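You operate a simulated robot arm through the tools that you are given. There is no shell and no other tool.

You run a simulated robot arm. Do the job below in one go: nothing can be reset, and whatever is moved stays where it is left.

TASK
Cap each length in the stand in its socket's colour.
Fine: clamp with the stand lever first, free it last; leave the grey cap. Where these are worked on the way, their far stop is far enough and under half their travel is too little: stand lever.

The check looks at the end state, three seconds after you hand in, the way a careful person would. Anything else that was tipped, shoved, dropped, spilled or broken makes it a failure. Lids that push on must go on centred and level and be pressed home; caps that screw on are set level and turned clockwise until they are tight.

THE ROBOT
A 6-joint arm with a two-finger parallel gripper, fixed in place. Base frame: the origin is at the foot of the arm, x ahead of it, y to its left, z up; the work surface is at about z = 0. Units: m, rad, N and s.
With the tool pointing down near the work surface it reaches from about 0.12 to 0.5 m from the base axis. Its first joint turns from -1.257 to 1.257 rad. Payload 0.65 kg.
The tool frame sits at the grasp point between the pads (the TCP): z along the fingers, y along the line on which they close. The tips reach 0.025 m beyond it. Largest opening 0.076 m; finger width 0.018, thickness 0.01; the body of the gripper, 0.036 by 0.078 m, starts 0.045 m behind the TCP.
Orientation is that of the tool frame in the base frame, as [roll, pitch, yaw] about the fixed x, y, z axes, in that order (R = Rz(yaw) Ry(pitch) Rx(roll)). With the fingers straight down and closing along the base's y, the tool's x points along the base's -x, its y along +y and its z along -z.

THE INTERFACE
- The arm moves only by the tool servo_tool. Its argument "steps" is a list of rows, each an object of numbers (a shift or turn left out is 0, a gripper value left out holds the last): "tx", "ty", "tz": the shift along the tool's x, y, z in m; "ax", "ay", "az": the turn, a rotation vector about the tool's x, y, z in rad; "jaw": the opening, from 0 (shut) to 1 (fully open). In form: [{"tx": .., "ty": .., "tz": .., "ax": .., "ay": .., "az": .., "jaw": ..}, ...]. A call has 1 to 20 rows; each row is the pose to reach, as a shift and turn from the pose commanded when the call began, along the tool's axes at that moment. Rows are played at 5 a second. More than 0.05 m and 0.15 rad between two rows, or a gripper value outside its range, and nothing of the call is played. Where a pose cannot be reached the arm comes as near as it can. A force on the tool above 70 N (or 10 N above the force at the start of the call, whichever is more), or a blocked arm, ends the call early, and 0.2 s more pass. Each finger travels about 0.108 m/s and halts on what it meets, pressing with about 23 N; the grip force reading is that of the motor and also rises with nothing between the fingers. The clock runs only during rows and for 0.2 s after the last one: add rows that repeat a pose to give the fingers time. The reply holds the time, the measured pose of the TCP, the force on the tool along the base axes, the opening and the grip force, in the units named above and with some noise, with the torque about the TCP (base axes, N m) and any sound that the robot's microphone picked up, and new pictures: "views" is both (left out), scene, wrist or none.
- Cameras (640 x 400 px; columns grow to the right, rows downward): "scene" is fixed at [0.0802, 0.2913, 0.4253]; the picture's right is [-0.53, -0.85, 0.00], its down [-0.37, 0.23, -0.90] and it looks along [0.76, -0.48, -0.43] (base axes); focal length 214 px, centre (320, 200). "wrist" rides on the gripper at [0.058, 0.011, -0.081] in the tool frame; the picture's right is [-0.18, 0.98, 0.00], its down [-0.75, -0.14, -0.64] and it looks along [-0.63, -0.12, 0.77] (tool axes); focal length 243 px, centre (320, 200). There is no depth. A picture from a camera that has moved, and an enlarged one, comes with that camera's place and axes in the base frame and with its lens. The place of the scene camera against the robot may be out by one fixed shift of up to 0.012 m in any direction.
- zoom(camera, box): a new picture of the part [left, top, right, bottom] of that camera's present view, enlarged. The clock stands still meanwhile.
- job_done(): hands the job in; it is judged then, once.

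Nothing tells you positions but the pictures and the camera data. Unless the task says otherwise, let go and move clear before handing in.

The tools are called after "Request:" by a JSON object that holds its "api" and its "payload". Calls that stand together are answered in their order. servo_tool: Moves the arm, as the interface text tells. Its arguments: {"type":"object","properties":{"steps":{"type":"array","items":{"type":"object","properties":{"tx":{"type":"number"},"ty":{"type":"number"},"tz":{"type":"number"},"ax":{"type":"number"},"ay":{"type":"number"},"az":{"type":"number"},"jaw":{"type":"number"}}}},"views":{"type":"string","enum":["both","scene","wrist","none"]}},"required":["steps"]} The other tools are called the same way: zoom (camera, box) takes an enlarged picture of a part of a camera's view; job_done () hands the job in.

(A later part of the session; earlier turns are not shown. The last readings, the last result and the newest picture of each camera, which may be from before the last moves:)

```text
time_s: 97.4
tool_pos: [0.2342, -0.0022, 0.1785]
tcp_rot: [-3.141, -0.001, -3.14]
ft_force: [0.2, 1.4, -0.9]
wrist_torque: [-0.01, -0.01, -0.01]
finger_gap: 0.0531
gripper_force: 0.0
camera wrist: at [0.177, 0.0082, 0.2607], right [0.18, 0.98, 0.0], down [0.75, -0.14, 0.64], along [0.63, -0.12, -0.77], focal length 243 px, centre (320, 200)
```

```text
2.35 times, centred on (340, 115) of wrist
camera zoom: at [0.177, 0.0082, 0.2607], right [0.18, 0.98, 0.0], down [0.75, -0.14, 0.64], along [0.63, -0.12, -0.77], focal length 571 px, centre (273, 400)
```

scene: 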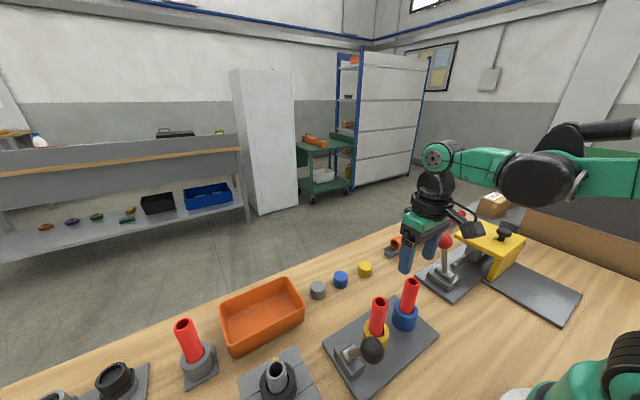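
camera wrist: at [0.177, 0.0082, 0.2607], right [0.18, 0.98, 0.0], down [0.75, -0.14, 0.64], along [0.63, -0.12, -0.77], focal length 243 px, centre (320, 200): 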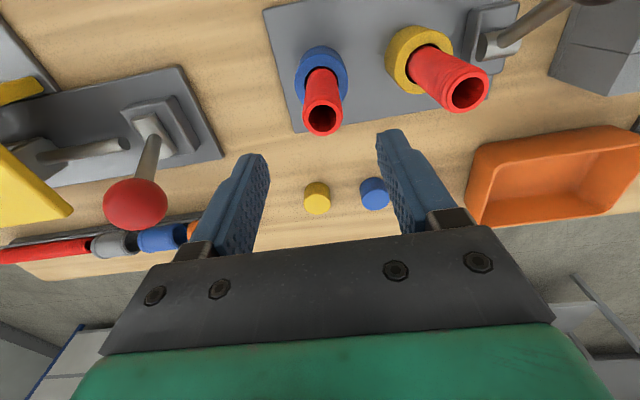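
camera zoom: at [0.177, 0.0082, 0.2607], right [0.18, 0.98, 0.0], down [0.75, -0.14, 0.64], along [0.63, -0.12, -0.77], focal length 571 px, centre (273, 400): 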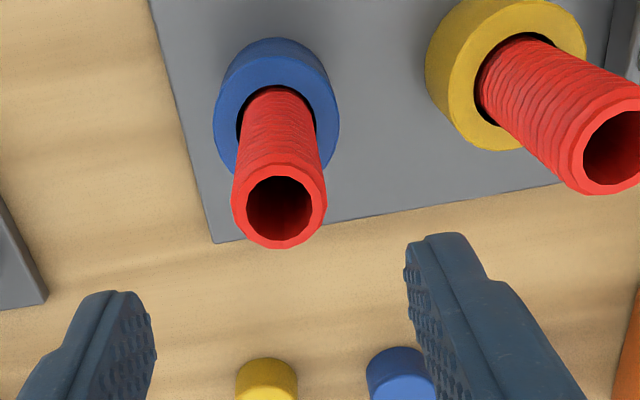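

Request:
{"api": "servo_tool", "payload": {"steps": [{"tx": 0.003, "ty": 0.002, "tz": 0.02, "jaw": 0.7}, {"tx": 0.003, "ty": 0.002, "tz": 0.04, "jaw": 0.7}, {"tx": 0.003, "ty": 0.002, "tz": 0.058, "jaw": 0.7}, {"tx": 0.003, "ty": 0.002, "tz": 0.058, "jaw": 0.5}, {"tx": 0.003, "ty": 0.002, "tz": 0.058, "jaw": 0.24}, {"tx": 0.003, "ty": 0.002, "tz": 0.058, "jaw": 0.24}, {"tx": 0.003, "ty": 0.002, "tz": 0.058, "jaw": 0.24}], "views": "none"}}

Request:
{"api": "servo_tool", "payload": {"steps": [{"tz": -0.001}, {"tz": -0.002}, {"tz": -0.002}], "views": "none"}}

```text
time_s: 99.0
tool_pos: [0.2329, 0.0002, 0.121]
tcp_rot: [-3.14, -0.001, -3.14]
ft_force: [0.1, -0.3, 1.0]
wrist_torque: [0.01, -0.01, -0.02]
finger_gap: 0.0233
gripper_force: 23.4
```

```text
time_s: 99.8
tool_pos: [0.2316, 0.0014, 0.1221]
tcp_rot: [-3.141, 0.0, -3.139]
ft_force: [-0.4, -0.1, -0.2]
wrist_torque: [0.01, 0.01, -0.01]
finger_gap: 0.023
gripper_force: 22.6
```

Request:
{"api": "servo_tool", "payload": {"steps": [{"tz": 0.001}, {"tz": 0.0023}, {"tz": 0.0023, "az": 0.1}, {"tz": 0.0023, "az": 0.2}, {"tz": 0.0023, "az": 0.2}], "views": "none"}}

```text
time_s: 101.0
tool_pos: [0.2312, 0.0009, 0.1196]
tcp_rot: [3.141, -0.001, 2.94]
ft_force: [0.1, -4.0, 7.6]
wrist_torque: [-0.28, -0.01, 0.03]
finger_gap: 0.0229
gripper_force: 22.6
```

Request:
{"api": "servo_tool", "payload": {"steps": [{"az": -0.1, "tz": -0.0003}, {"az": -0.2, "tz": -0.0003}, {"az": -0.2, "tz": -0.0003, "jaw": 0.4}, {"az": -0.2, "tz": -0.0003, "jaw": 0.7}, {"az": -0.2, "tz": -0.0003, "jaw": 0.7}], "views": "wrist"}}

Request:
{"api": "zoom", "payload": {"camera": "wrist", "box": [280, 60, 360, 210]}}

Request:
{"api": "zoom", "payload": {"camera": "wrist", "box": [400, 20, 520, 130]}}

```text
time_s: 102.2
tool_pos: [0.2303, 0.0021, 0.1205]
tcp_rot: [-3.14, -0.001, -3.138]
ft_force: [0.2, -0.2, 0.1]
wrist_torque: [-0.01, -0.03, 0.02]
finger_gap: 0.0532
gripper_force: 0.1
camera wrist: at [0.1738, 0.0115, 0.2012], right [0.18, 0.98, 0.0], down [0.75, -0.14, 0.64], along [0.63, -0.12, -0.77], focal length 243 px, centre (320, 200)
```

wrist: 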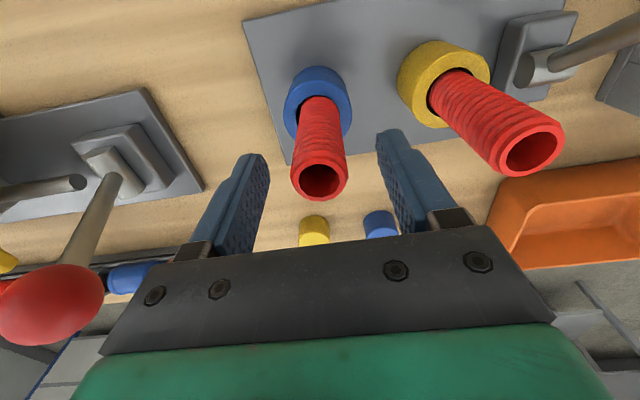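

```text
2.67 times, centred on (320, 135) of wrist
camera zoom: at [0.1738, 0.0115, 0.2012], right [0.18, 0.98, 0.0], down [0.75, -0.14, 0.64], along [0.63, -0.12, -0.77], focal length 647 px, centre (320, 373)
```

zoom: 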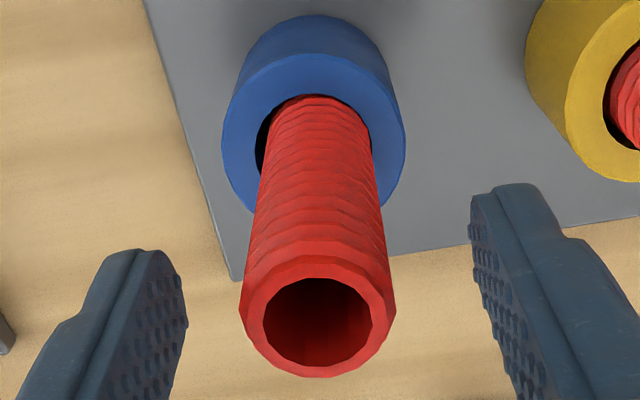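

```text
3.64 times, centred on (460, 75) of wrist
camera zoom: at [0.1738, 0.0115, 0.2012], right [0.18, 0.98, 0.0], down [0.75, -0.14, 0.64], along [0.63, -0.12, -0.77], focal length 882 px, centre (-189, 654)
```

zoom: 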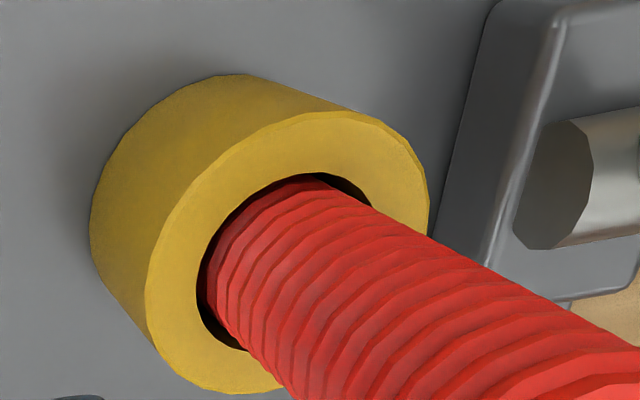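

Both pipes are free whichever way the lever sits, so the lever doesn't visibly grip them, but the instruction still stands. I'll clamp it to the far stop again first, then fit the caps with better centring and turn them clockwise as well.

Request:
{"api": "servo_tool", "payload": {"steps": [{"tz": -0.03, "jaw": 0.7}, {"tz": -0.07, "jaw": 0.5}, {"tz": -0.09, "jaw": 0.2}, {"tx": 0.02, "ty": 0.035, "tz": -0.095, "jaw": 0.0}, {"tx": 0.04, "ty": 0.07, "tz": -0.095, "jaw": 0.0}, {"tx": 0.06, "ty": 0.105, "tz": -0.095, "jaw": 0.0}, {"tx": 0.08, "ty": 0.1385, "tz": -0.095, "jaw": 0.0}, {"tx": 0.08, "ty": 0.1385, "tz": -0.05, "jaw": 0.0}, {"tx": 0.08, "ty": 0.1385, "tz": -0.015, "jaw": 0.0}, {"tx": 0.08, "ty": 0.1385, "tz": 0.002, "jaw": 0.0}, {"tx": 0.08, "ty": 0.1385, "tz": 0.002, "jaw": 0.0}], "views": "both"}}

```text
time_s: 104.6
tool_pos: [0.1521, 0.1407, 0.1191]
tcp_rot: [3.141, 0.001, -3.139]
ft_force: [-0.1, 0.9, -0.1]
wrist_torque: [-0.03, 0.0, 0.01]
finger_gap: 0.0
gripper_force: 23.0
camera wrist: at [0.0937, 0.151, 0.2001], right [0.18, 0.98, 0.0], down [0.75, -0.14, 0.64], along [0.63, -0.12, -0.77], focal length 243 px, centre (320, 200)
```

scene: 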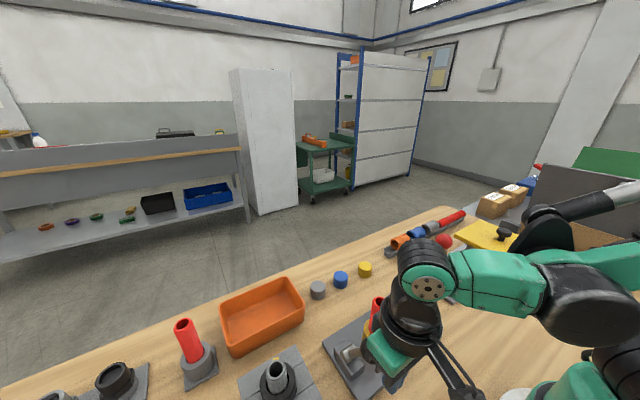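
wrist: 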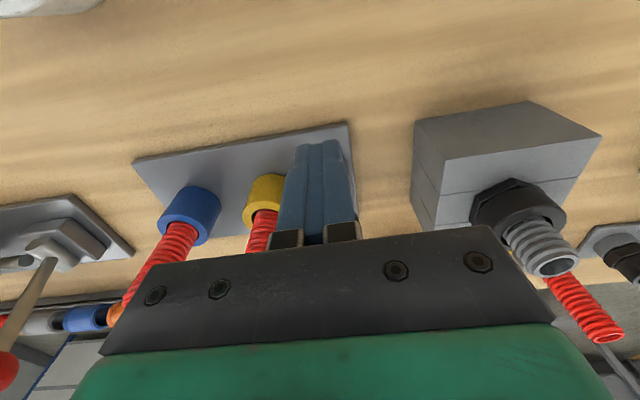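

Request:
{"api": "servo_tool", "payload": {"steps": [{"tx": -0.01, "jaw": 0}, {"tx": -0.02, "ty": -0.0005, "jaw": 0}, {"tx": -0.03, "ty": -0.0005, "tz": -0.002, "jaw": 0}, {"tx": -0.04, "ty": -0.0005, "tz": -0.004, "jaw": 0}, {"tx": -0.05, "ty": -0.0005, "tz": -0.005, "jaw": 0}, {"tx": -0.06, "ty": -0.0005, "tz": -0.005, "jaw": 0}, {"tx": -0.07, "ty": -0.0005, "tz": -0.004, "jaw": 0}, {"tx": -0.08, "ty": -0.0005, "tz": -0.002, "jaw": 0}, {"tx": -0.09, "ty": -0.0005, "tz": 0.0, "jaw": 0}, {"tx": -0.096, "ty": -0.0005, "tz": 0.001, "jaw": 0}, {"tx": -0.098, "ty": -0.0005, "tz": 0.001, "jaw": 0}, {"tx": -0.1, "ty": -0.0005, "tz": 0.001, "jaw": 0}, {"tx": -0.1, "ty": -0.0005, "tz": 0.001, "jaw": 0}], "views": "both"}}

```text
time_s: 107.4
tool_pos: [0.2487, 0.1391, 0.116]
tcp_rot: [3.139, -0.014, -3.139]
ft_force: [-56.8, 13.5, 25.1]
wrist_torque: [-0.16, 1.2, 0.39]
finger_gap: 0.0002
gripper_force: 23.3
camera wrist: at [0.1924, 0.1499, 0.1989], right [0.18, 0.98, 0.0], down [0.76, -0.14, 0.63], along [0.62, -0.11, -0.77], focal length 243 px, centre (320, 200)
```

scene: 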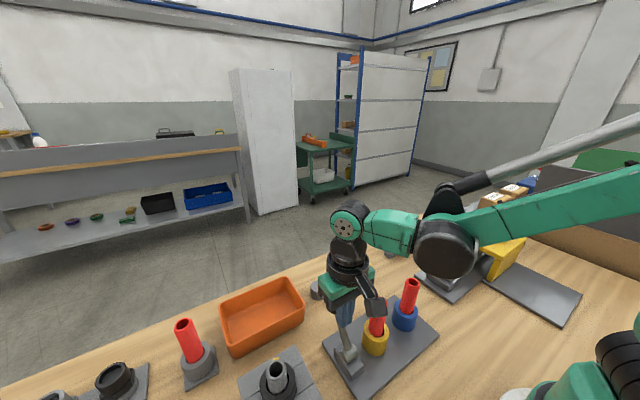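
wrist: 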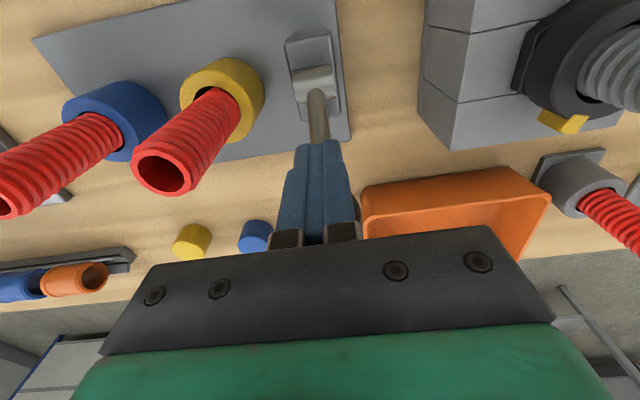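

The lever is at its far stop again (57 N). I'll back away and go to pick up the yellow cap.

Request:
{"api": "servo_tool", "payload": {"steps": [{"tx": 0.012, "jaw": 0}, {"tx": 0.024, "jaw": 0}, {"tx": 0.024, "tz": -0.045, "jaw": 0.2}, {"tx": 0.024, "tz": -0.09, "jaw": 0.7}, {"tx": 0.0, "ty": -0.035, "tz": -0.1, "jaw": 0.7}, {"tx": -0.03, "ty": -0.07, "tz": -0.1, "jaw": 0.7}, {"tx": -0.06, "ty": -0.105, "tz": -0.1, "jaw": 0.7}, {"tx": -0.09, "ty": -0.14, "tz": -0.09, "jaw": 0.7}, {"tx": -0.115, "ty": -0.165, "tz": -0.06, "jaw": 0.7}, {"tx": -0.1245, "ty": -0.172, "tz": -0.02, "jaw": 0.7}, {"tx": -0.1245, "ty": -0.172, "tz": 0.02, "jaw": 0.7}, {"tx": -0.1245, "ty": -0.172, "tz": 0.02, "jaw": 0.7}], "views": "both"}}

Request:
{"api": "zoom", "payload": {"camera": "wrist", "box": [200, 30, 440, 180]}}

Request:
{"api": "zoom", "payload": {"camera": "scene", "box": [310, 270, 450, 400]}}

```text
time_s: 110.0
tool_pos: [0.3776, -0.0327, 0.0946]
tcp_rot: [3.14, -0.001, -3.14]
ft_force: [-0.4, -0.8, 0.2]
wrist_torque: [0.0, 0.01, -0.01]
finger_gap: 0.0531
gripper_force: 0.1
camera wrist: at [0.3196, -0.0211, 0.1766], right [0.18, 0.98, 0.0], down [0.75, -0.14, 0.64], along [0.63, -0.12, -0.77], focal length 243 px, centre (320, 200)
```

scene: 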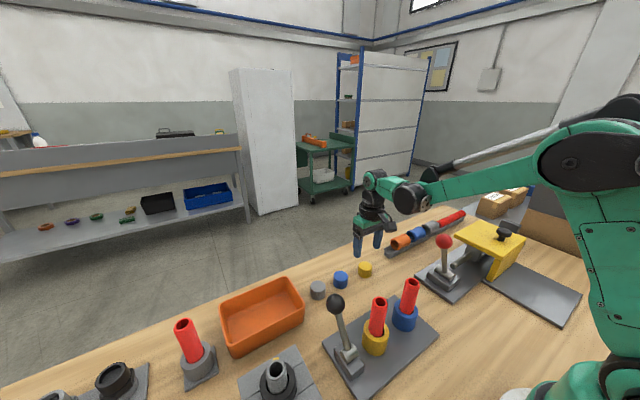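
wrist: 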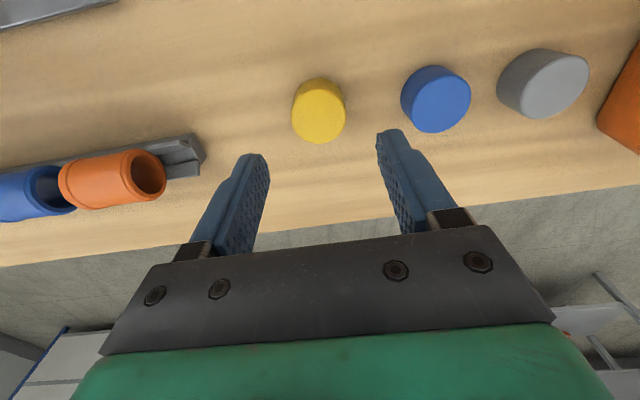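

```text
2.67 times, centred on (320, 105) of wrist
camera zoom: at [0.3196, -0.0211, 0.1766], right [0.18, 0.98, 0.0], down [0.75, -0.14, 0.64], along [0.63, -0.12, -0.77], focal length 647 px, centre (320, 453)
```

zoom: 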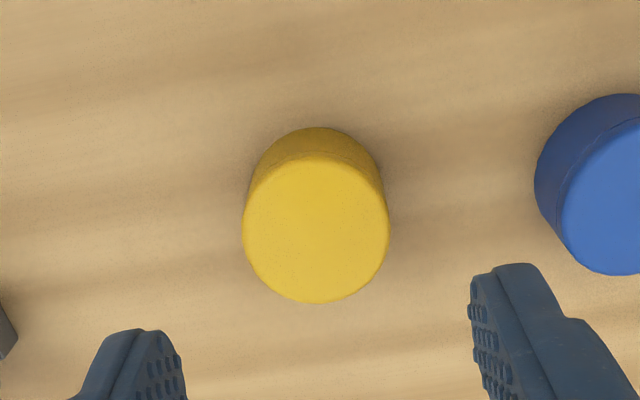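

```text
3.08 times, centred on (380, 335) of scene
camera zoom: at [0.0802, 0.2913, 0.4253], right [-0.53, -0.85, 0.0], down [-0.37, 0.23, -0.9], along [0.76, -0.48, -0.43], focal length 660 px, centre (135, -215)
```

zoom: 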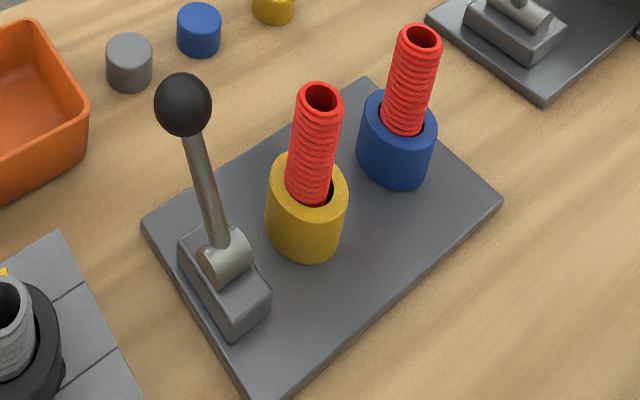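

The yellow cap is right under the gripper. I'll go down, grip it centred, and lift.

Request:
{"api": "servo_tool", "payload": {"steps": [{"tx": 0.0004, "tz": 0.025, "jaw": 0.7}, {"tx": 0.0004, "tz": 0.05, "jaw": 0.7}, {"tx": 0.0004, "tz": 0.0646, "jaw": 0.7}, {"tx": 0.0004, "tz": 0.0646, "jaw": 0.7}], "views": "wrist"}}

Request:
{"api": "zoom", "payload": {"camera": "wrist", "box": [200, 80, 440, 230]}}

```text
time_s: 111.0
tool_pos: [0.3758, -0.0303, 0.0323]
tcp_rot: [3.14, 0.001, -3.14]
ft_force: [0.1, 0.0, 0.3]
wrist_torque: [0.0, -0.01, 0.01]
finger_gap: 0.0534
gripper_force: 0.1
camera wrist: at [0.3187, -0.0198, 0.1139], right [0.18, 0.98, 0.0], down [0.75, -0.14, 0.64], along [0.63, -0.12, -0.77], focal length 243 px, centre (320, 200)
```

wrist: 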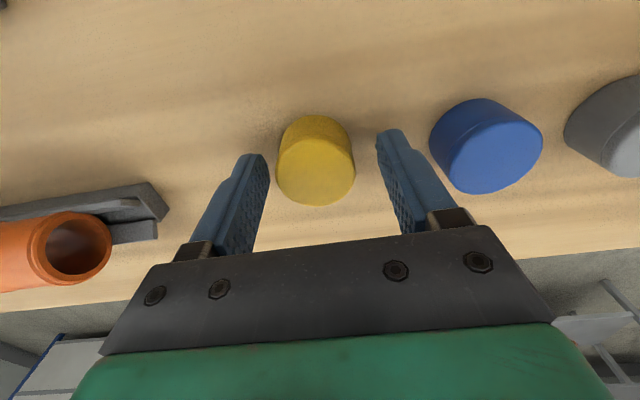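

```text
2.67 times, centred on (320, 155) of wrist
camera zoom: at [0.3187, -0.0198, 0.1139], right [0.18, 0.98, 0.0], down [0.75, -0.14, 0.64], along [0.63, -0.12, -0.77], focal length 647 px, centre (320, 320)
```

zoom: 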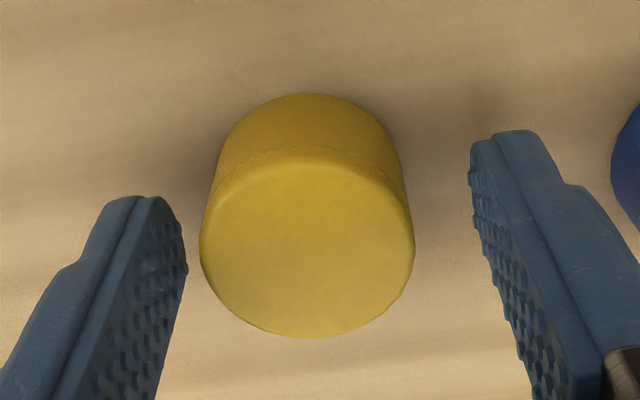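

Request:
{"api": "servo_tool", "payload": {"steps": [{"tx": -0.0003, "ty": -0.0018, "tz": 0.0005, "jaw": 0.65}, {"tx": -0.0003, "ty": -0.0018, "tz": 0.0005, "jaw": 0.55}, {"tx": -0.0003, "ty": -0.0018, "tz": 0.0005, "jaw": 0.38}, {"tx": -0.0003, "ty": -0.0018, "tz": 0.0005, "jaw": 0.38}, {"tx": -0.0003, "ty": -0.0018, "tz": 0.0005, "jaw": 0.38}], "views": "wrist"}}

Request:
{"api": "zoom", "payload": {"camera": "wrist", "box": [200, 80, 440, 230]}}

```text
time_s: 112.2
tool_pos: [0.3745, -0.0329, 0.0325]
tcp_rot: [-3.142, -0.001, -3.14]
ft_force: [0.3, 0.2, 0.2]
wrist_torque: [-0.01, 0.01, 0.0]
finger_gap: 0.033
gripper_force: 23.2
camera wrist: at [0.3186, -0.0224, 0.1137], right [0.18, 0.98, 0.0], down [0.75, -0.14, 0.64], along [0.63, -0.12, -0.77], focal length 243 px, centre (320, 200)
```

wrist: 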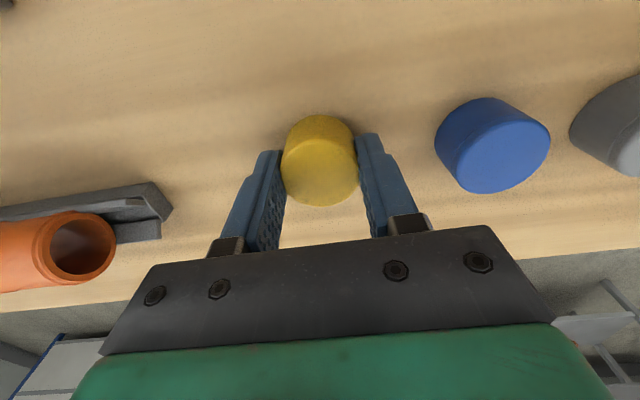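

```text
2.67 times, centred on (320, 155) of wrist
camera zoom: at [0.3186, -0.0224, 0.1137], right [0.18, 0.98, 0.0], down [0.75, -0.14, 0.64], along [0.63, -0.12, -0.77], focal length 647 px, centre (320, 320)
```

zoom: 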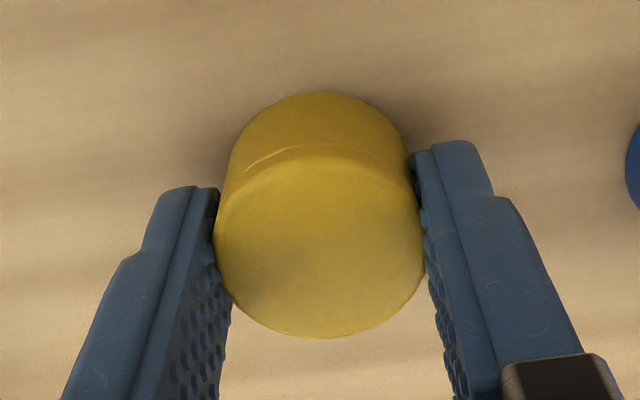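

The cap is gripped with its axis within about 0.4 mm of the tool axis. I'll lift it and hover where the camera can see the yellow-socket pipe's mouth past the cap.

Request:
{"api": "servo_tool", "payload": {"steps": [{"tz": -0.02}, {"tz": -0.06}, {"tz": -0.1}, {"tz": -0.14}, {"tx": 0.02, "ty": 0.02, "tz": -0.165}, {"tx": 0.05, "ty": 0.045, "tz": -0.17}, {"tx": 0.08, "ty": 0.07, "tz": -0.17}, {"tx": 0.105, "ty": 0.095, "tz": -0.17}, {"tx": 0.126, "ty": 0.113, "tz": -0.17}, {"tx": 0.126, "ty": 0.113, "tz": -0.17}, {"tx": 0.126, "ty": 0.113, "tz": -0.17}], "views": "both"}}

Request:
{"api": "zoom", "payload": {"camera": "wrist", "box": [220, 0, 420, 150]}}

```text
time_s: 114.6
tool_pos: [0.2483, 0.0785, 0.201]
tcp_rot: [3.139, -0.001, -3.14]
ft_force: [0.4, 0.3, 0.1]
wrist_torque: [-0.04, 0.02, -0.01]
finger_gap: 0.033
gripper_force: 23.2
camera wrist: at [0.1917, 0.0891, 0.282], right [0.18, 0.98, 0.0], down [0.75, -0.14, 0.64], along [0.63, -0.12, -0.77], focal length 243 px, centre (320, 200)
```

scene: 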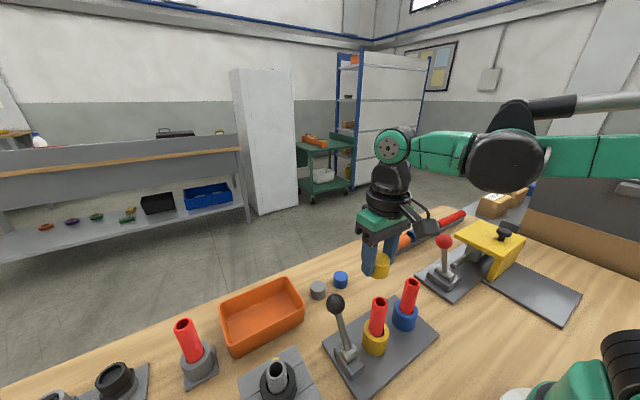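
wrist: 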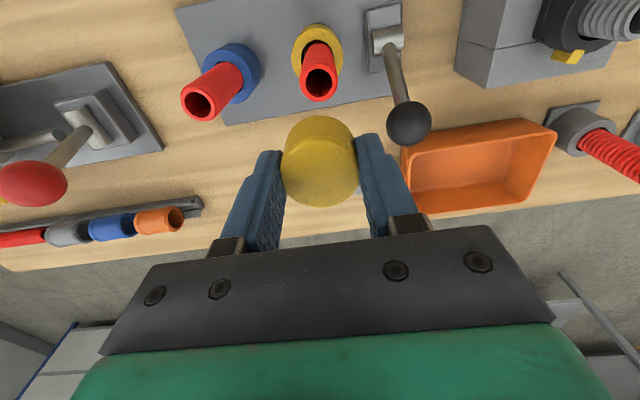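

```text
2.67 times, centred on (320, 75) of wrist
camera zoom: at [0.1917, 0.0891, 0.282], right [0.18, 0.98, 0.0], down [0.75, -0.14, 0.64], along [0.63, -0.12, -0.77], focal length 647 px, centre (320, 533)
```

zoom: 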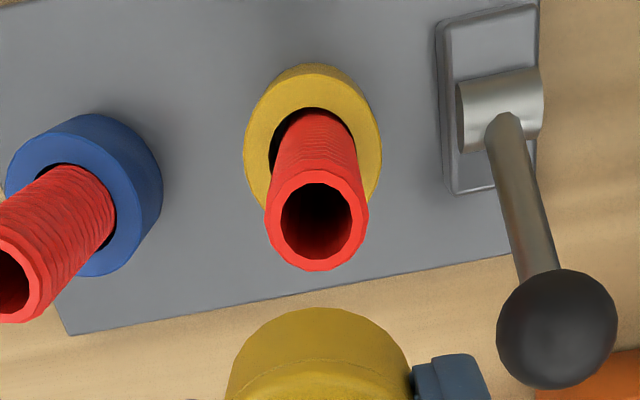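

The pipe mouth is at about (0.2325, 0.0808), so the cap needs to move (-0.0176, +0.0024). I'll move there, winding the wrist back counter-clockwise on the way, and check again just above.

Request:
{"api": "servo_tool", "payload": {"steps": [{"tx": 0.006, "ty": 0.001, "az": -0.14}, {"tx": 0.012, "ty": 0.002, "az": -0.28}, {"tx": 0.0176, "ty": 0.0024, "az": -0.42}, {"tx": 0.0176, "ty": 0.0024, "az": -0.56}, {"tx": 0.0176, "ty": 0.0024, "az": -0.7}, {"tx": 0.0176, "ty": 0.0024, "az": -0.84}, {"tx": 0.0176, "ty": 0.0024, "az": -0.98}, {"tx": 0.0176, "ty": 0.0024, "az": -1.12}, {"tx": 0.0176, "ty": 0.0024, "az": -1.26}, {"tx": 0.0176, "ty": 0.0024, "az": -1.4}, {"tx": 0.0176, "ty": 0.0024, "tz": 0.02, "az": -1.4}, {"tx": 0.0176, "ty": 0.0024, "tz": 0.02, "az": -1.4}], "views": "wrist"}}

Request:
{"api": "zoom", "payload": {"camera": "wrist", "box": [200, 40, 440, 220]}}

```text
time_s: 117.2
tool_pos: [0.2319, 0.0811, 0.1815]
tcp_rot: [3.141, 0.0, -1.741]
ft_force: [-0.1, 0.9, -0.2]
wrist_torque: [0.0, 0.01, -0.07]
finger_gap: 0.0329
gripper_force: 22.5
camera wrist: at [0.2129, 0.0249, 0.2633], right [-0.94, 0.35, 0.0], down [0.27, 0.72, 0.64], along [0.22, 0.6, -0.77], focal length 243 px, centre (320, 200)
```

wrist: 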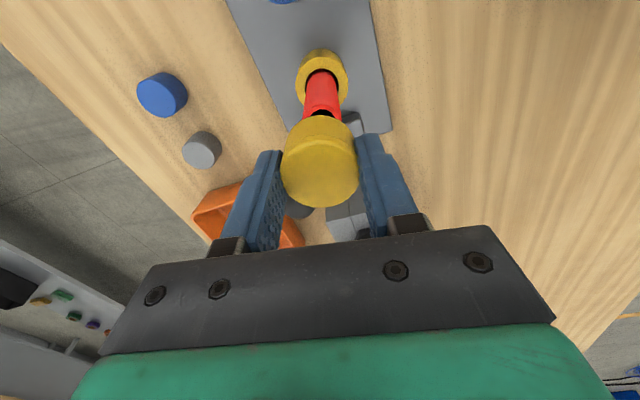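

```text
2.22 times, centred on (320, 130) of wrist
camera zoom: at [0.2129, 0.0249, 0.2633], right [-0.94, 0.35, 0.0], down [0.27, 0.72, 0.64], along [0.22, 0.6, -0.77], focal length 539 px, centre (320, 356)
```

zoom: 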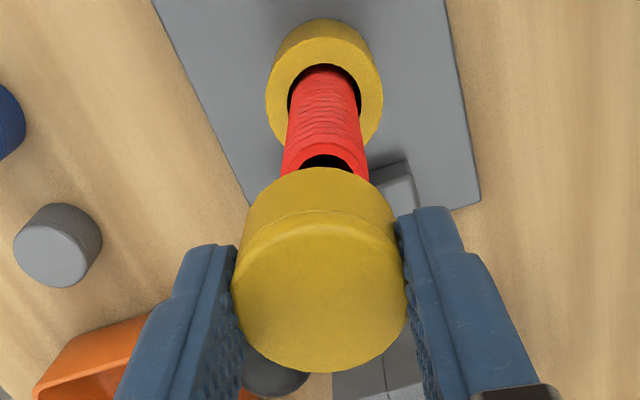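

Request:
{"api": "servo_tool", "payload": {"steps": [{"tx": -0.0003, "ty": 0.0015, "tz": 0.008}, {"tx": -0.0003, "ty": 0.0015, "tz": 0.016}, {"tx": -0.0003, "ty": 0.0015, "tz": 0.022}, {"tx": -0.0003, "ty": 0.0015, "tz": 0.022}], "views": "wrist"}}

Request:
{"api": "zoom", "payload": {"camera": "wrist", "box": [240, 50, 400, 170]}}

Request:
{"api": "zoom", "payload": {"camera": "scene", "box": [340, 260, 420, 340]}}

```text
time_s: 118.2
tool_pos: [0.2307, 0.0831, 0.1603]
tcp_rot: [-3.141, -0.001, -1.74]
ft_force: [0.4, 0.5, -0.8]
wrist_torque: [0.0, 0.01, 0.04]
finger_gap: 0.033
gripper_force: 22.8
camera wrist: at [0.2109, 0.0255, 0.2414], right [-0.94, 0.35, 0.0], down [0.27, 0.72, 0.64], along [0.22, 0.6, -0.77], focal length 243 px, centre (320, 200)
```

wrist: 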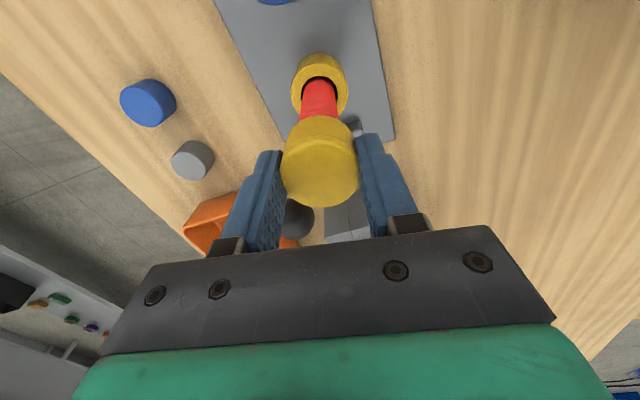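

```text
3.33 times, centred on (320, 110) of wrist
camera zoom: at [0.2109, 0.0255, 0.2414], right [-0.94, 0.35, 0.0], down [0.27, 0.72, 0.64], along [0.22, 0.6, -0.77], focal length 809 px, centre (320, 500)
```

zoom: 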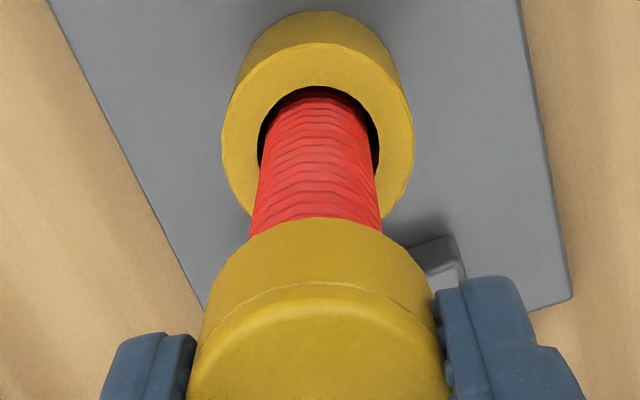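

```text
5.00 times, centred on (380, 300) of scene
camera zoom: at [0.0802, 0.2913, 0.4253], right [-0.53, -0.85, 0.0], down [-0.37, 0.23, -0.9], along [0.76, -0.48, -0.43], focal length 1072 px, centre (20, -300)
```

zoom: 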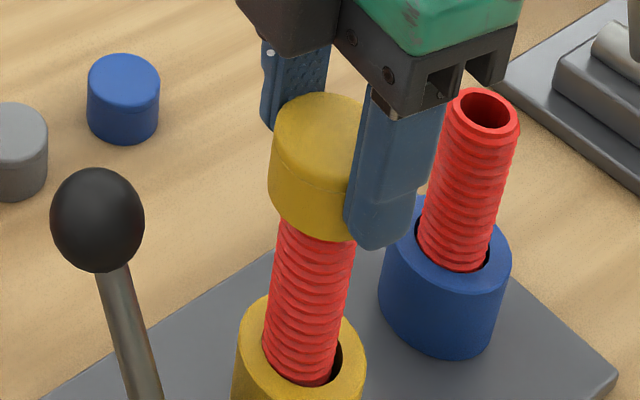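

Aligned to about half a millimetre. Now I'll lower the cap while turning it clockwise all the way down, the way a screw cap would go on.

Request:
{"api": "servo_tool", "payload": {"steps": [{"az": 0.14, "tz": 0.002}, {"az": 0.28, "tz": 0.004}, {"az": 0.42, "tz": 0.006}, {"az": 0.56, "tz": 0.008}, {"az": 0.7, "tz": 0.0095}, {"az": 0.84, "tz": 0.011}, {"az": 0.98, "tz": 0.0125}, {"az": 1.12, "tz": 0.014}, {"az": 1.26, "tz": 0.0155}, {"az": 1.4, "tz": 0.017}, {"az": 1.4, "tz": 0.017}], "views": "wrist"}}

Request:
{"api": "zoom", "payload": {"camera": "wrist", "box": [200, 60, 440, 220]}}

```text
time_s: 120.6
tool_pos: [0.2319, 0.0823, 0.1438]
tcp_rot: [-3.142, 0.0, 3.14]
ft_force: [-0.2, 0.0, 0.0]
wrist_torque: [-0.02, 0.0, 0.0]
finger_gap: 0.0329
gripper_force: 23.8
camera wrist: at [0.1736, 0.0925, 0.2247], right [0.18, 0.98, 0.0], down [0.75, -0.14, 0.64], along [0.63, -0.12, -0.77], focal length 243 px, centre (320, 200)
```

wrist: 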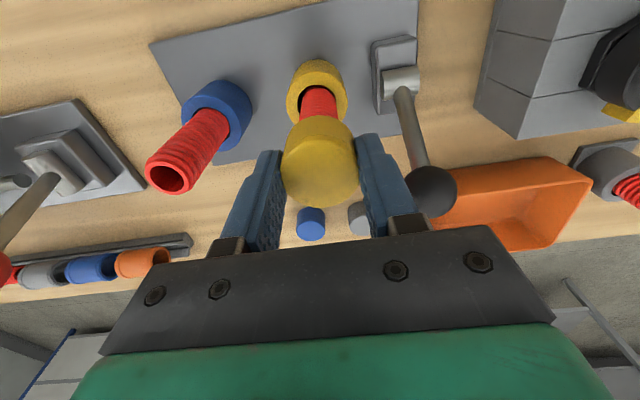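

```text
2.50 times, centred on (320, 140) of wrist
camera zoom: at [0.1736, 0.0925, 0.2247], right [0.18, 0.98, 0.0], down [0.75, -0.14, 0.64], along [0.63, -0.12, -0.77], focal length 606 px, centre (320, 350)
```

zoom: 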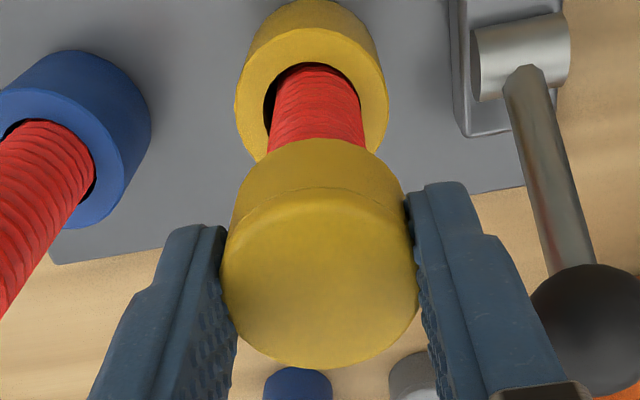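

Request:
{"api": "servo_tool", "payload": {"steps": [{"az": 0.14, "tz": 0.0015}, {"az": 0.28, "tz": 0.003}, {"az": 0.42, "tz": 0.0045}, {"az": 0.56, "tz": 0.006}, {"az": 0.7, "tz": 0.0075}, {"az": 0.84, "tz": 0.009}, {"az": 0.98, "tz": 0.0105}, {"az": 1.12, "tz": 0.012}, {"az": 1.26, "tz": 0.013}, {"az": 1.4, "tz": 0.0138}], "views": "wrist"}}

Request:
{"api": "zoom", "payload": {"camera": "wrist", "box": [200, 60, 440, 220]}}

```text
time_s: 122.8
tool_pos: [0.2307, 0.0831, 0.1307]
tcp_rot: [-3.14, 0.001, 1.74]
ft_force: [-0.7, 0.5, -0.4]
wrist_torque: [-0.02, -0.03, 0.0]
finger_gap: 0.0329
gripper_force: 22.7
camera wrist: at [0.2328, 0.1411, 0.2113], right [1.0, -0.02, 0.0], down [-0.01, -0.77, 0.64], along [-0.01, -0.64, -0.77], focal length 243 px, centre (320, 200)
```

wrist: 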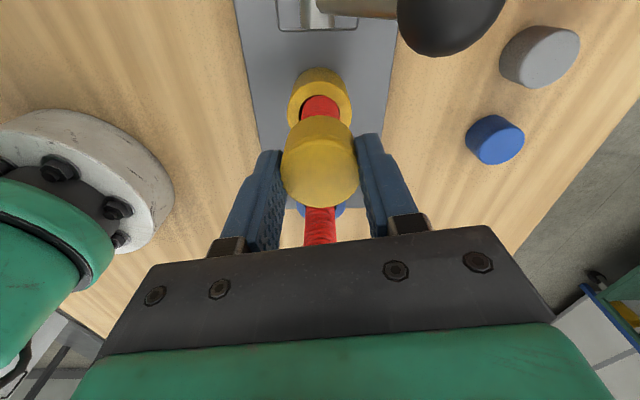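

```text
2.50 times, centred on (320, 140) of wrist
camera zoom: at [0.2328, 0.1411, 0.2113], right [1.0, -0.02, 0.0], down [-0.01, -0.77, 0.64], along [-0.01, -0.64, -0.77], focal length 606 px, centre (320, 350)
```

zoom: 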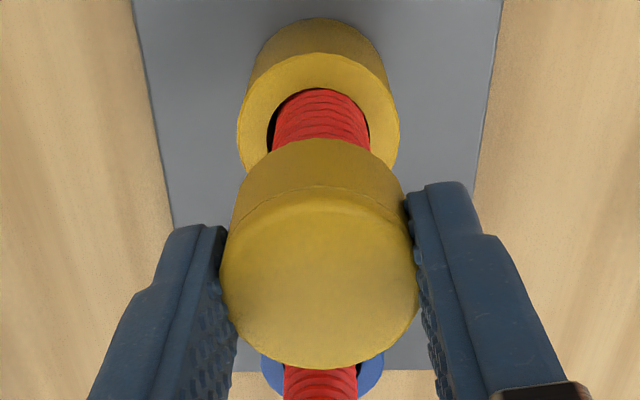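

Request:
{"api": "servo_tool", "payload": {"steps": [{"az": 0.14, "tz": 0.0005, "ty": 0.0005}, {"az": 0.28, "tz": 0.001, "ty": 0.0005}, {"az": 0.42, "tz": 0.0013, "ty": 0.0005}, {"az": 0.56, "tz": 0.0015, "ty": 0.0005}, {"az": 0.7, "tz": 0.0017, "ty": 0.0005}, {"az": 0.84, "tz": 0.0017, "ty": 0.0005}, {"az": 0.98, "tz": 0.0017, "ty": 0.0005}, {"az": 1.12, "tz": 0.0017, "ty": 0.0005}], "views": "both"}}

Request:
{"api": "zoom", "payload": {"camera": "wrist", "box": [200, 60, 440, 220]}}

```text
time_s: 124.6
tool_pos: [0.2307, 0.0812, 0.1269]
tcp_rot: [3.141, 0.0, 0.62]
ft_force: [-0.3, -0.9, 18.3]
wrist_torque: [-0.05, 0.01, -0.02]
finger_gap: 0.0331
gripper_force: 22.9
camera wrist: at [0.2855, 0.1064, 0.2087], right [0.42, -0.91, 0.0], down [-0.7, -0.32, 0.64], along [-0.58, -0.27, -0.77], focal length 243 px, centre (320, 200)
```

scene: 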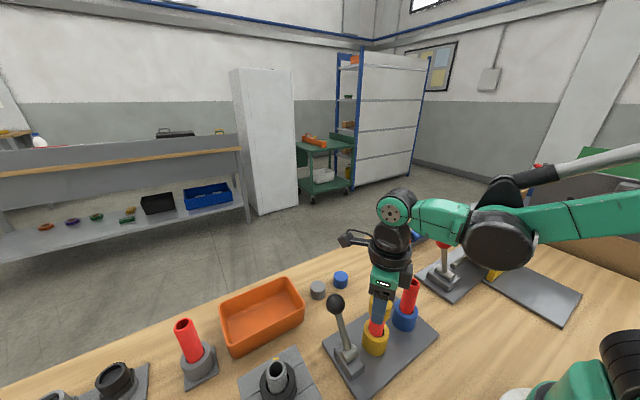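
wrist: 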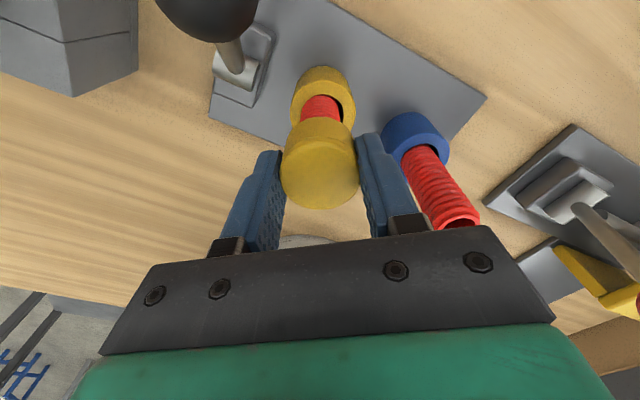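

```text
2.50 times, centred on (320, 140) of wrist
camera zoom: at [0.2855, 0.1064, 0.2087], right [0.42, -0.91, 0.0], down [-0.7, -0.32, 0.64], along [-0.58, -0.27, -0.77], focal length 606 px, centre (320, 350)
```

zoom: 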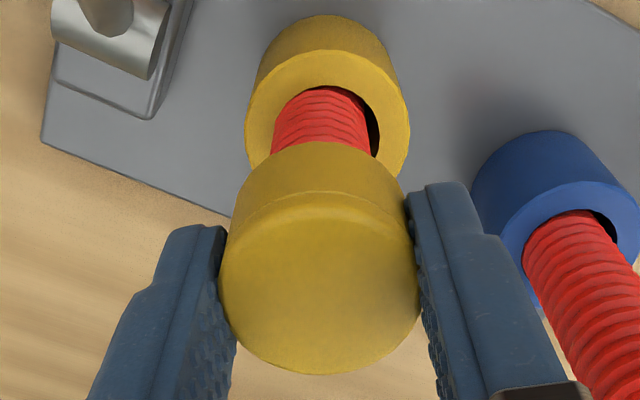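

The cap seats at the same height with only an axial contact force and no twist resistance. I'll release it and press the top firmly with shut fingertips to be sure it's home.

Request:
{"api": "servo_tool", "payload": {"steps": [{"tz": -0.001}, {"tz": -0.001, "jaw": 0.55}, {"tz": -0.001, "jaw": 0.7}, {"tz": -0.001, "jaw": 0.7}, {"tz": -0.02, "jaw": 0.7}, {"tz": -0.045, "jaw": 0.5}, {"tz": -0.06, "jaw": 0.0}, {"tz": -0.06, "jaw": 0.0}, {"tz": -0.04, "jaw": 0.0}, {"tz": -0.026, "jaw": 0.0}, {"tz": -0.023, "jaw": 0.0}, {"tz": -0.021, "jaw": 0.0}, {"tz": -0.02, "jaw": 0.0}, {"tz": -0.02, "jaw": 0.0}], "views": "both"}}

```text
time_s: 127.6
tool_pos: [0.2303, 0.0825, 0.1467]
tcp_rot: [-3.141, 0.001, 0.624]
ft_force: [-1.6, -1.0, 45.3]
wrist_torque: [-0.04, 0.07, 0.01]
finger_gap: 0.0001
gripper_force: 23.3
camera wrist: at [0.2858, 0.1065, 0.2292], right [0.42, -0.91, 0.0], down [-0.69, -0.32, 0.64], along [-0.58, -0.27, -0.77], focal length 243 px, centre (320, 200)
```

scene: 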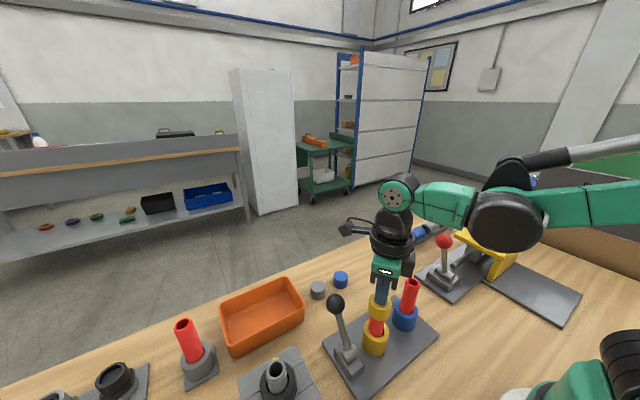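
wrist: 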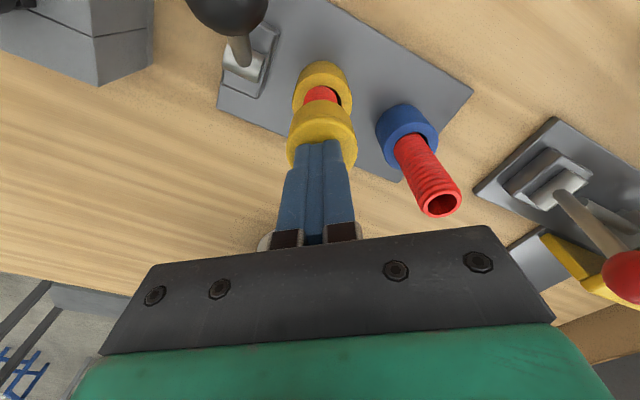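

The cap top is at 0.125 under 45 N, so it's fully down. In case these count as screw caps, I'll also give it a long continuous clockwise turn while it's seated. First I'll wind the wrist back above it.

Request:
{"api": "servo_tool", "payload": {"steps": [{"tz": -0.02, "jaw": 0.0}, {"tz": -0.04, "jaw": 0.4}, {"tz": -0.045, "az": -0.14, "jaw": 0.7}, {"tz": -0.045, "az": -0.28, "jaw": 0.7}, {"tz": -0.045, "az": -0.42}, {"tz": -0.045, "az": -0.56}, {"tz": -0.045, "az": -0.7}, {"tz": -0.045, "az": -0.84}, {"tz": -0.045, "az": -0.98}, {"tz": -0.045, "az": -1.12}, {"tz": -0.045, "az": -1.26}, {"tz": -0.045, "az": -1.4}, {"tz": -0.045, "az": -1.54}, {"tz": -0.045, "az": -1.68}, {"tz": -0.045, "az": -1.82}, {"tz": -0.045, "az": -1.96}, {"tz": -0.045, "az": -2.1}, {"tz": -0.045, "az": -2.24}, {"tz": -0.045, "az": -2.38}, {"tz": -0.045, "az": -2.52}], "views": "both"}}

Request:
{"api": "zoom", "payload": {"camera": "wrist", "box": [220, 20, 420, 170]}}

Request:
{"api": "zoom", "payload": {"camera": "scene", "box": [340, 270, 430, 360]}}

```text
time_s: 131.8
tool_pos: [0.231, 0.0814, 0.1917]
tcp_rot: [-3.14, 0.0, -3.138]
ft_force: [0.9, 0.7, -0.2]
wrist_torque: [-0.04, -0.01, 0.02]
finger_gap: 0.0533
gripper_force: 0.0
camera wrist: at [0.1737, 0.0916, 0.2739], right [0.18, 0.98, 0.0], down [0.75, -0.14, 0.64], along [0.63, -0.12, -0.77], focal length 243 px, centre (320, 200)
```

scene: 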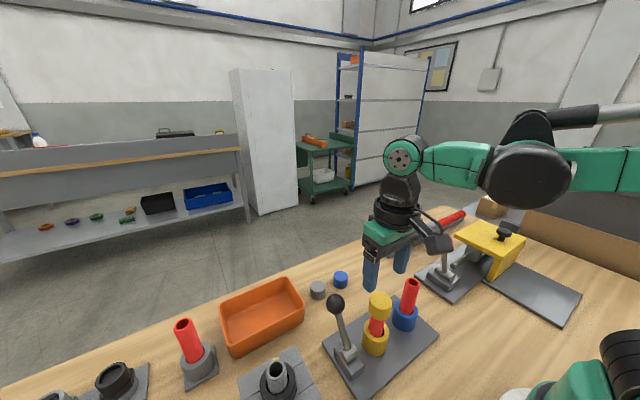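
wrist: 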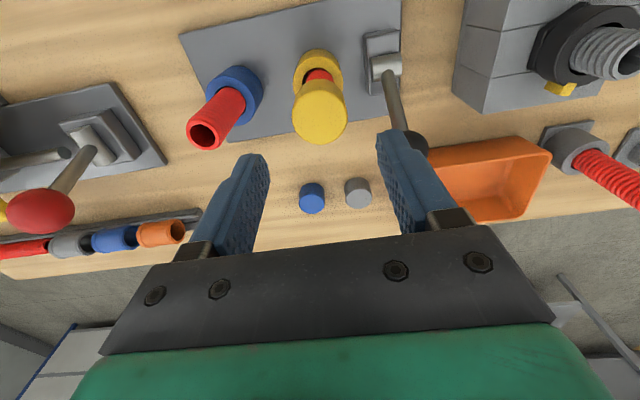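

```text
2.67 times, centred on (320, 95) of wrist
camera zoom: at [0.1737, 0.0916, 0.2739], right [0.18, 0.98, 0.0], down [0.75, -0.14, 0.64], along [0.63, -0.12, -0.77], focal length 647 px, centre (320, 480)
```

zoom: 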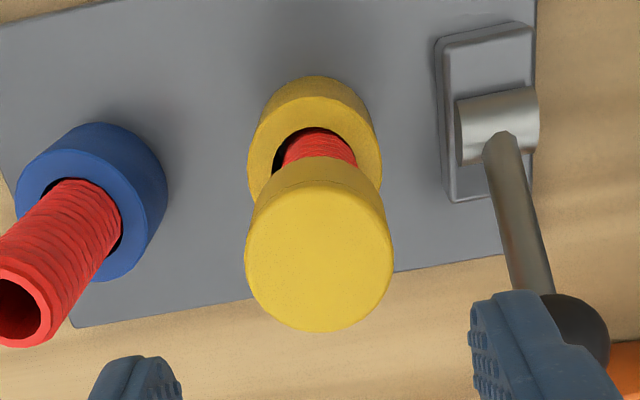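

```text
4.44 times, centred on (385, 315) of scene
camera zoom: at [0.0802, 0.2913, 0.4253], right [-0.53, -0.85, 0.0], down [-0.37, 0.23, -0.9], along [0.76, -0.48, -0.43], focal length 953 px, centre (31, -311)
```

zoom: 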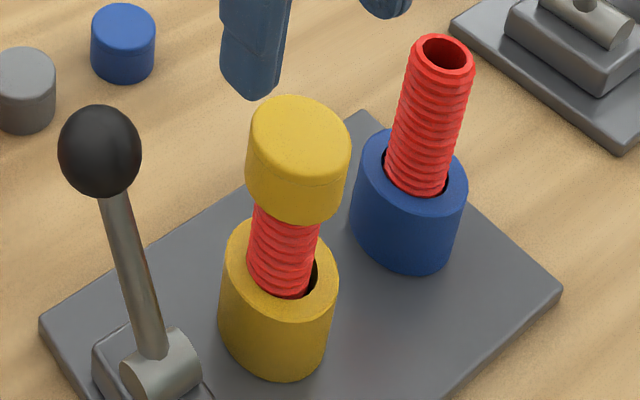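

Request:
{"api": "servo_tool", "payload": {"steps": [{"az": -0.14}, {"az": -0.28}, {"az": -0.42}, {"az": -0.56}, {"az": -0.7}, {"az": -0.84}, {"az": -0.98}, {"az": -1.12}, {"az": -1.26}, {"az": -1.4}, {"az": -1.54}, {"az": -1.68}, {"az": -1.82}, {"az": -1.96}, {"az": -2.1}, {"az": -2.24}, {"az": -2.38}, {"az": -2.52}], "views": "wrist"}}

Request:
{"api": "zoom", "payload": {"camera": "wrist", "box": [220, 20, 420, 170]}}

```text
time_s: 135.6
tool_pos: [0.2309, 0.0831, 0.1912]
tcp_rot: [-3.141, 0.001, -0.618]
ft_force: [0.1, 0.4, 0.3]
wrist_torque: [-0.02, 0.0, 0.01]
finger_gap: 0.0535
gripper_force: 0.0
camera wrist: at [0.2736, 0.0391, 0.2736], right [-0.72, -0.69, 0.0], down [-0.53, 0.55, 0.64], along [-0.45, 0.46, -0.77], focal length 243 px, centre (320, 200)
```

wrist: 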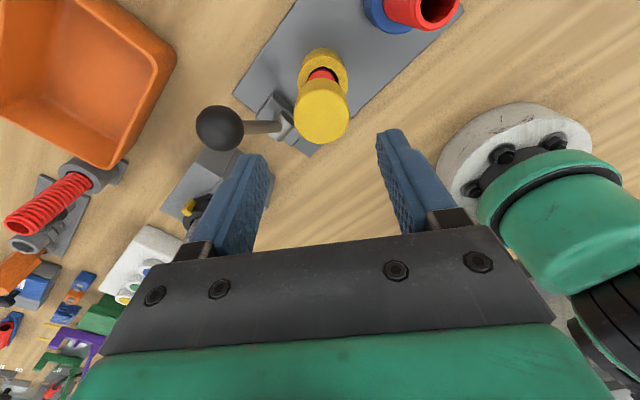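

```text
2.67 times, centred on (320, 95) of wrist
camera zoom: at [0.2736, 0.0391, 0.2736], right [-0.72, -0.69, 0.0], down [-0.53, 0.55, 0.64], along [-0.45, 0.46, -0.77], focal length 647 px, centre (320, 480)
```

zoom: 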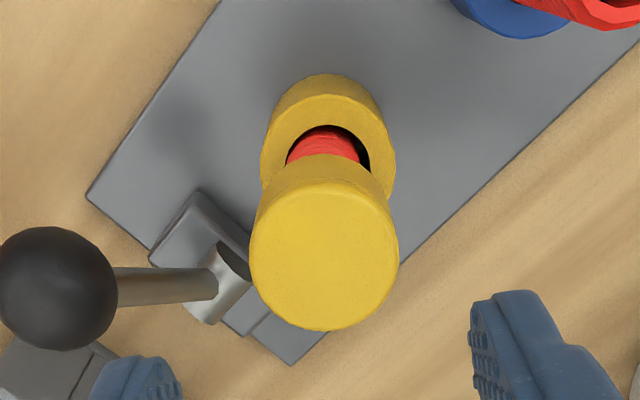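

The wrist reaches ±2.5 rad from straight, so I get nearly 290° per stroke. I'll go down and grip the seated cap again.

Request:
{"api": "servo_tool", "payload": {"steps": [{"tx": -0.0002, "ty": 0.0012, "tz": 0.02, "jaw": 0.7}, {"tx": -0.0002, "ty": 0.0012, "tz": 0.04, "jaw": 0.7}, {"tx": -0.0002, "ty": 0.0012, "tz": 0.055, "jaw": 0.7}, {"tx": -0.0002, "ty": 0.0012, "tz": 0.0632, "jaw": 0.7}, {"tx": -0.0002, "ty": 0.0012, "tz": 0.0632, "jaw": 0.55}, {"tx": -0.0002, "ty": 0.0012, "tz": 0.0632, "jaw": 0.38}, {"tx": -0.0002, "ty": 0.0012, "tz": 0.0632, "jaw": 0.38}, {"tx": -0.0002, "ty": 0.0012, "tz": 0.0632, "jaw": 0.38}], "views": "wrist"}}

Request:
{"api": "zoom", "payload": {"camera": "wrist", "box": [200, 60, 440, 220]}}

```text
time_s: 137.4
tool_pos: [0.23, 0.0809, 0.1271]
tcp_rot: [-3.141, 0.0, -0.622]
ft_force: [-0.5, 0.3, 0.0]
wrist_torque: [-0.01, 0.04, 0.02]
finger_gap: 0.0343
gripper_force: 22.4
camera wrist: at [0.2717, 0.0367, 0.2105], right [-0.72, -0.69, 0.0], down [-0.53, 0.55, 0.64], along [-0.45, 0.46, -0.77], focal length 243 px, centre (320, 200)
```

wrist: 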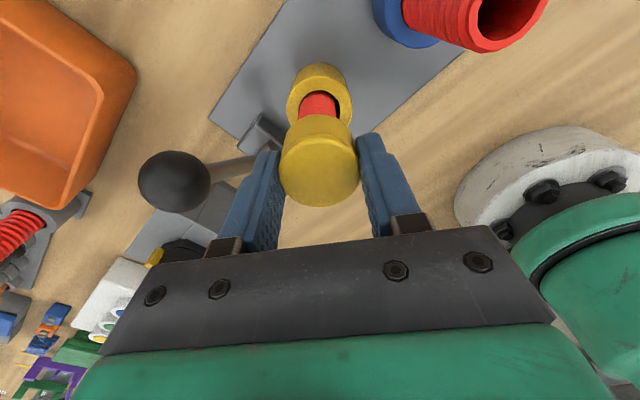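

```text
2.50 times, centred on (320, 140) of wrist
camera zoom: at [0.2717, 0.0367, 0.2105], right [-0.72, -0.69, 0.0], down [-0.53, 0.55, 0.64], along [-0.45, 0.46, -0.77], focal length 606 px, centre (320, 350)
```

zoom: 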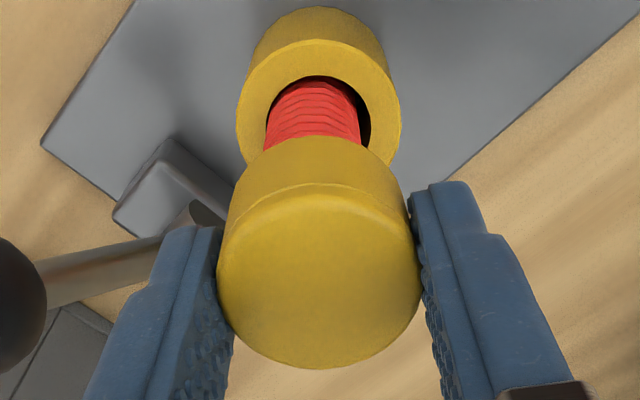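

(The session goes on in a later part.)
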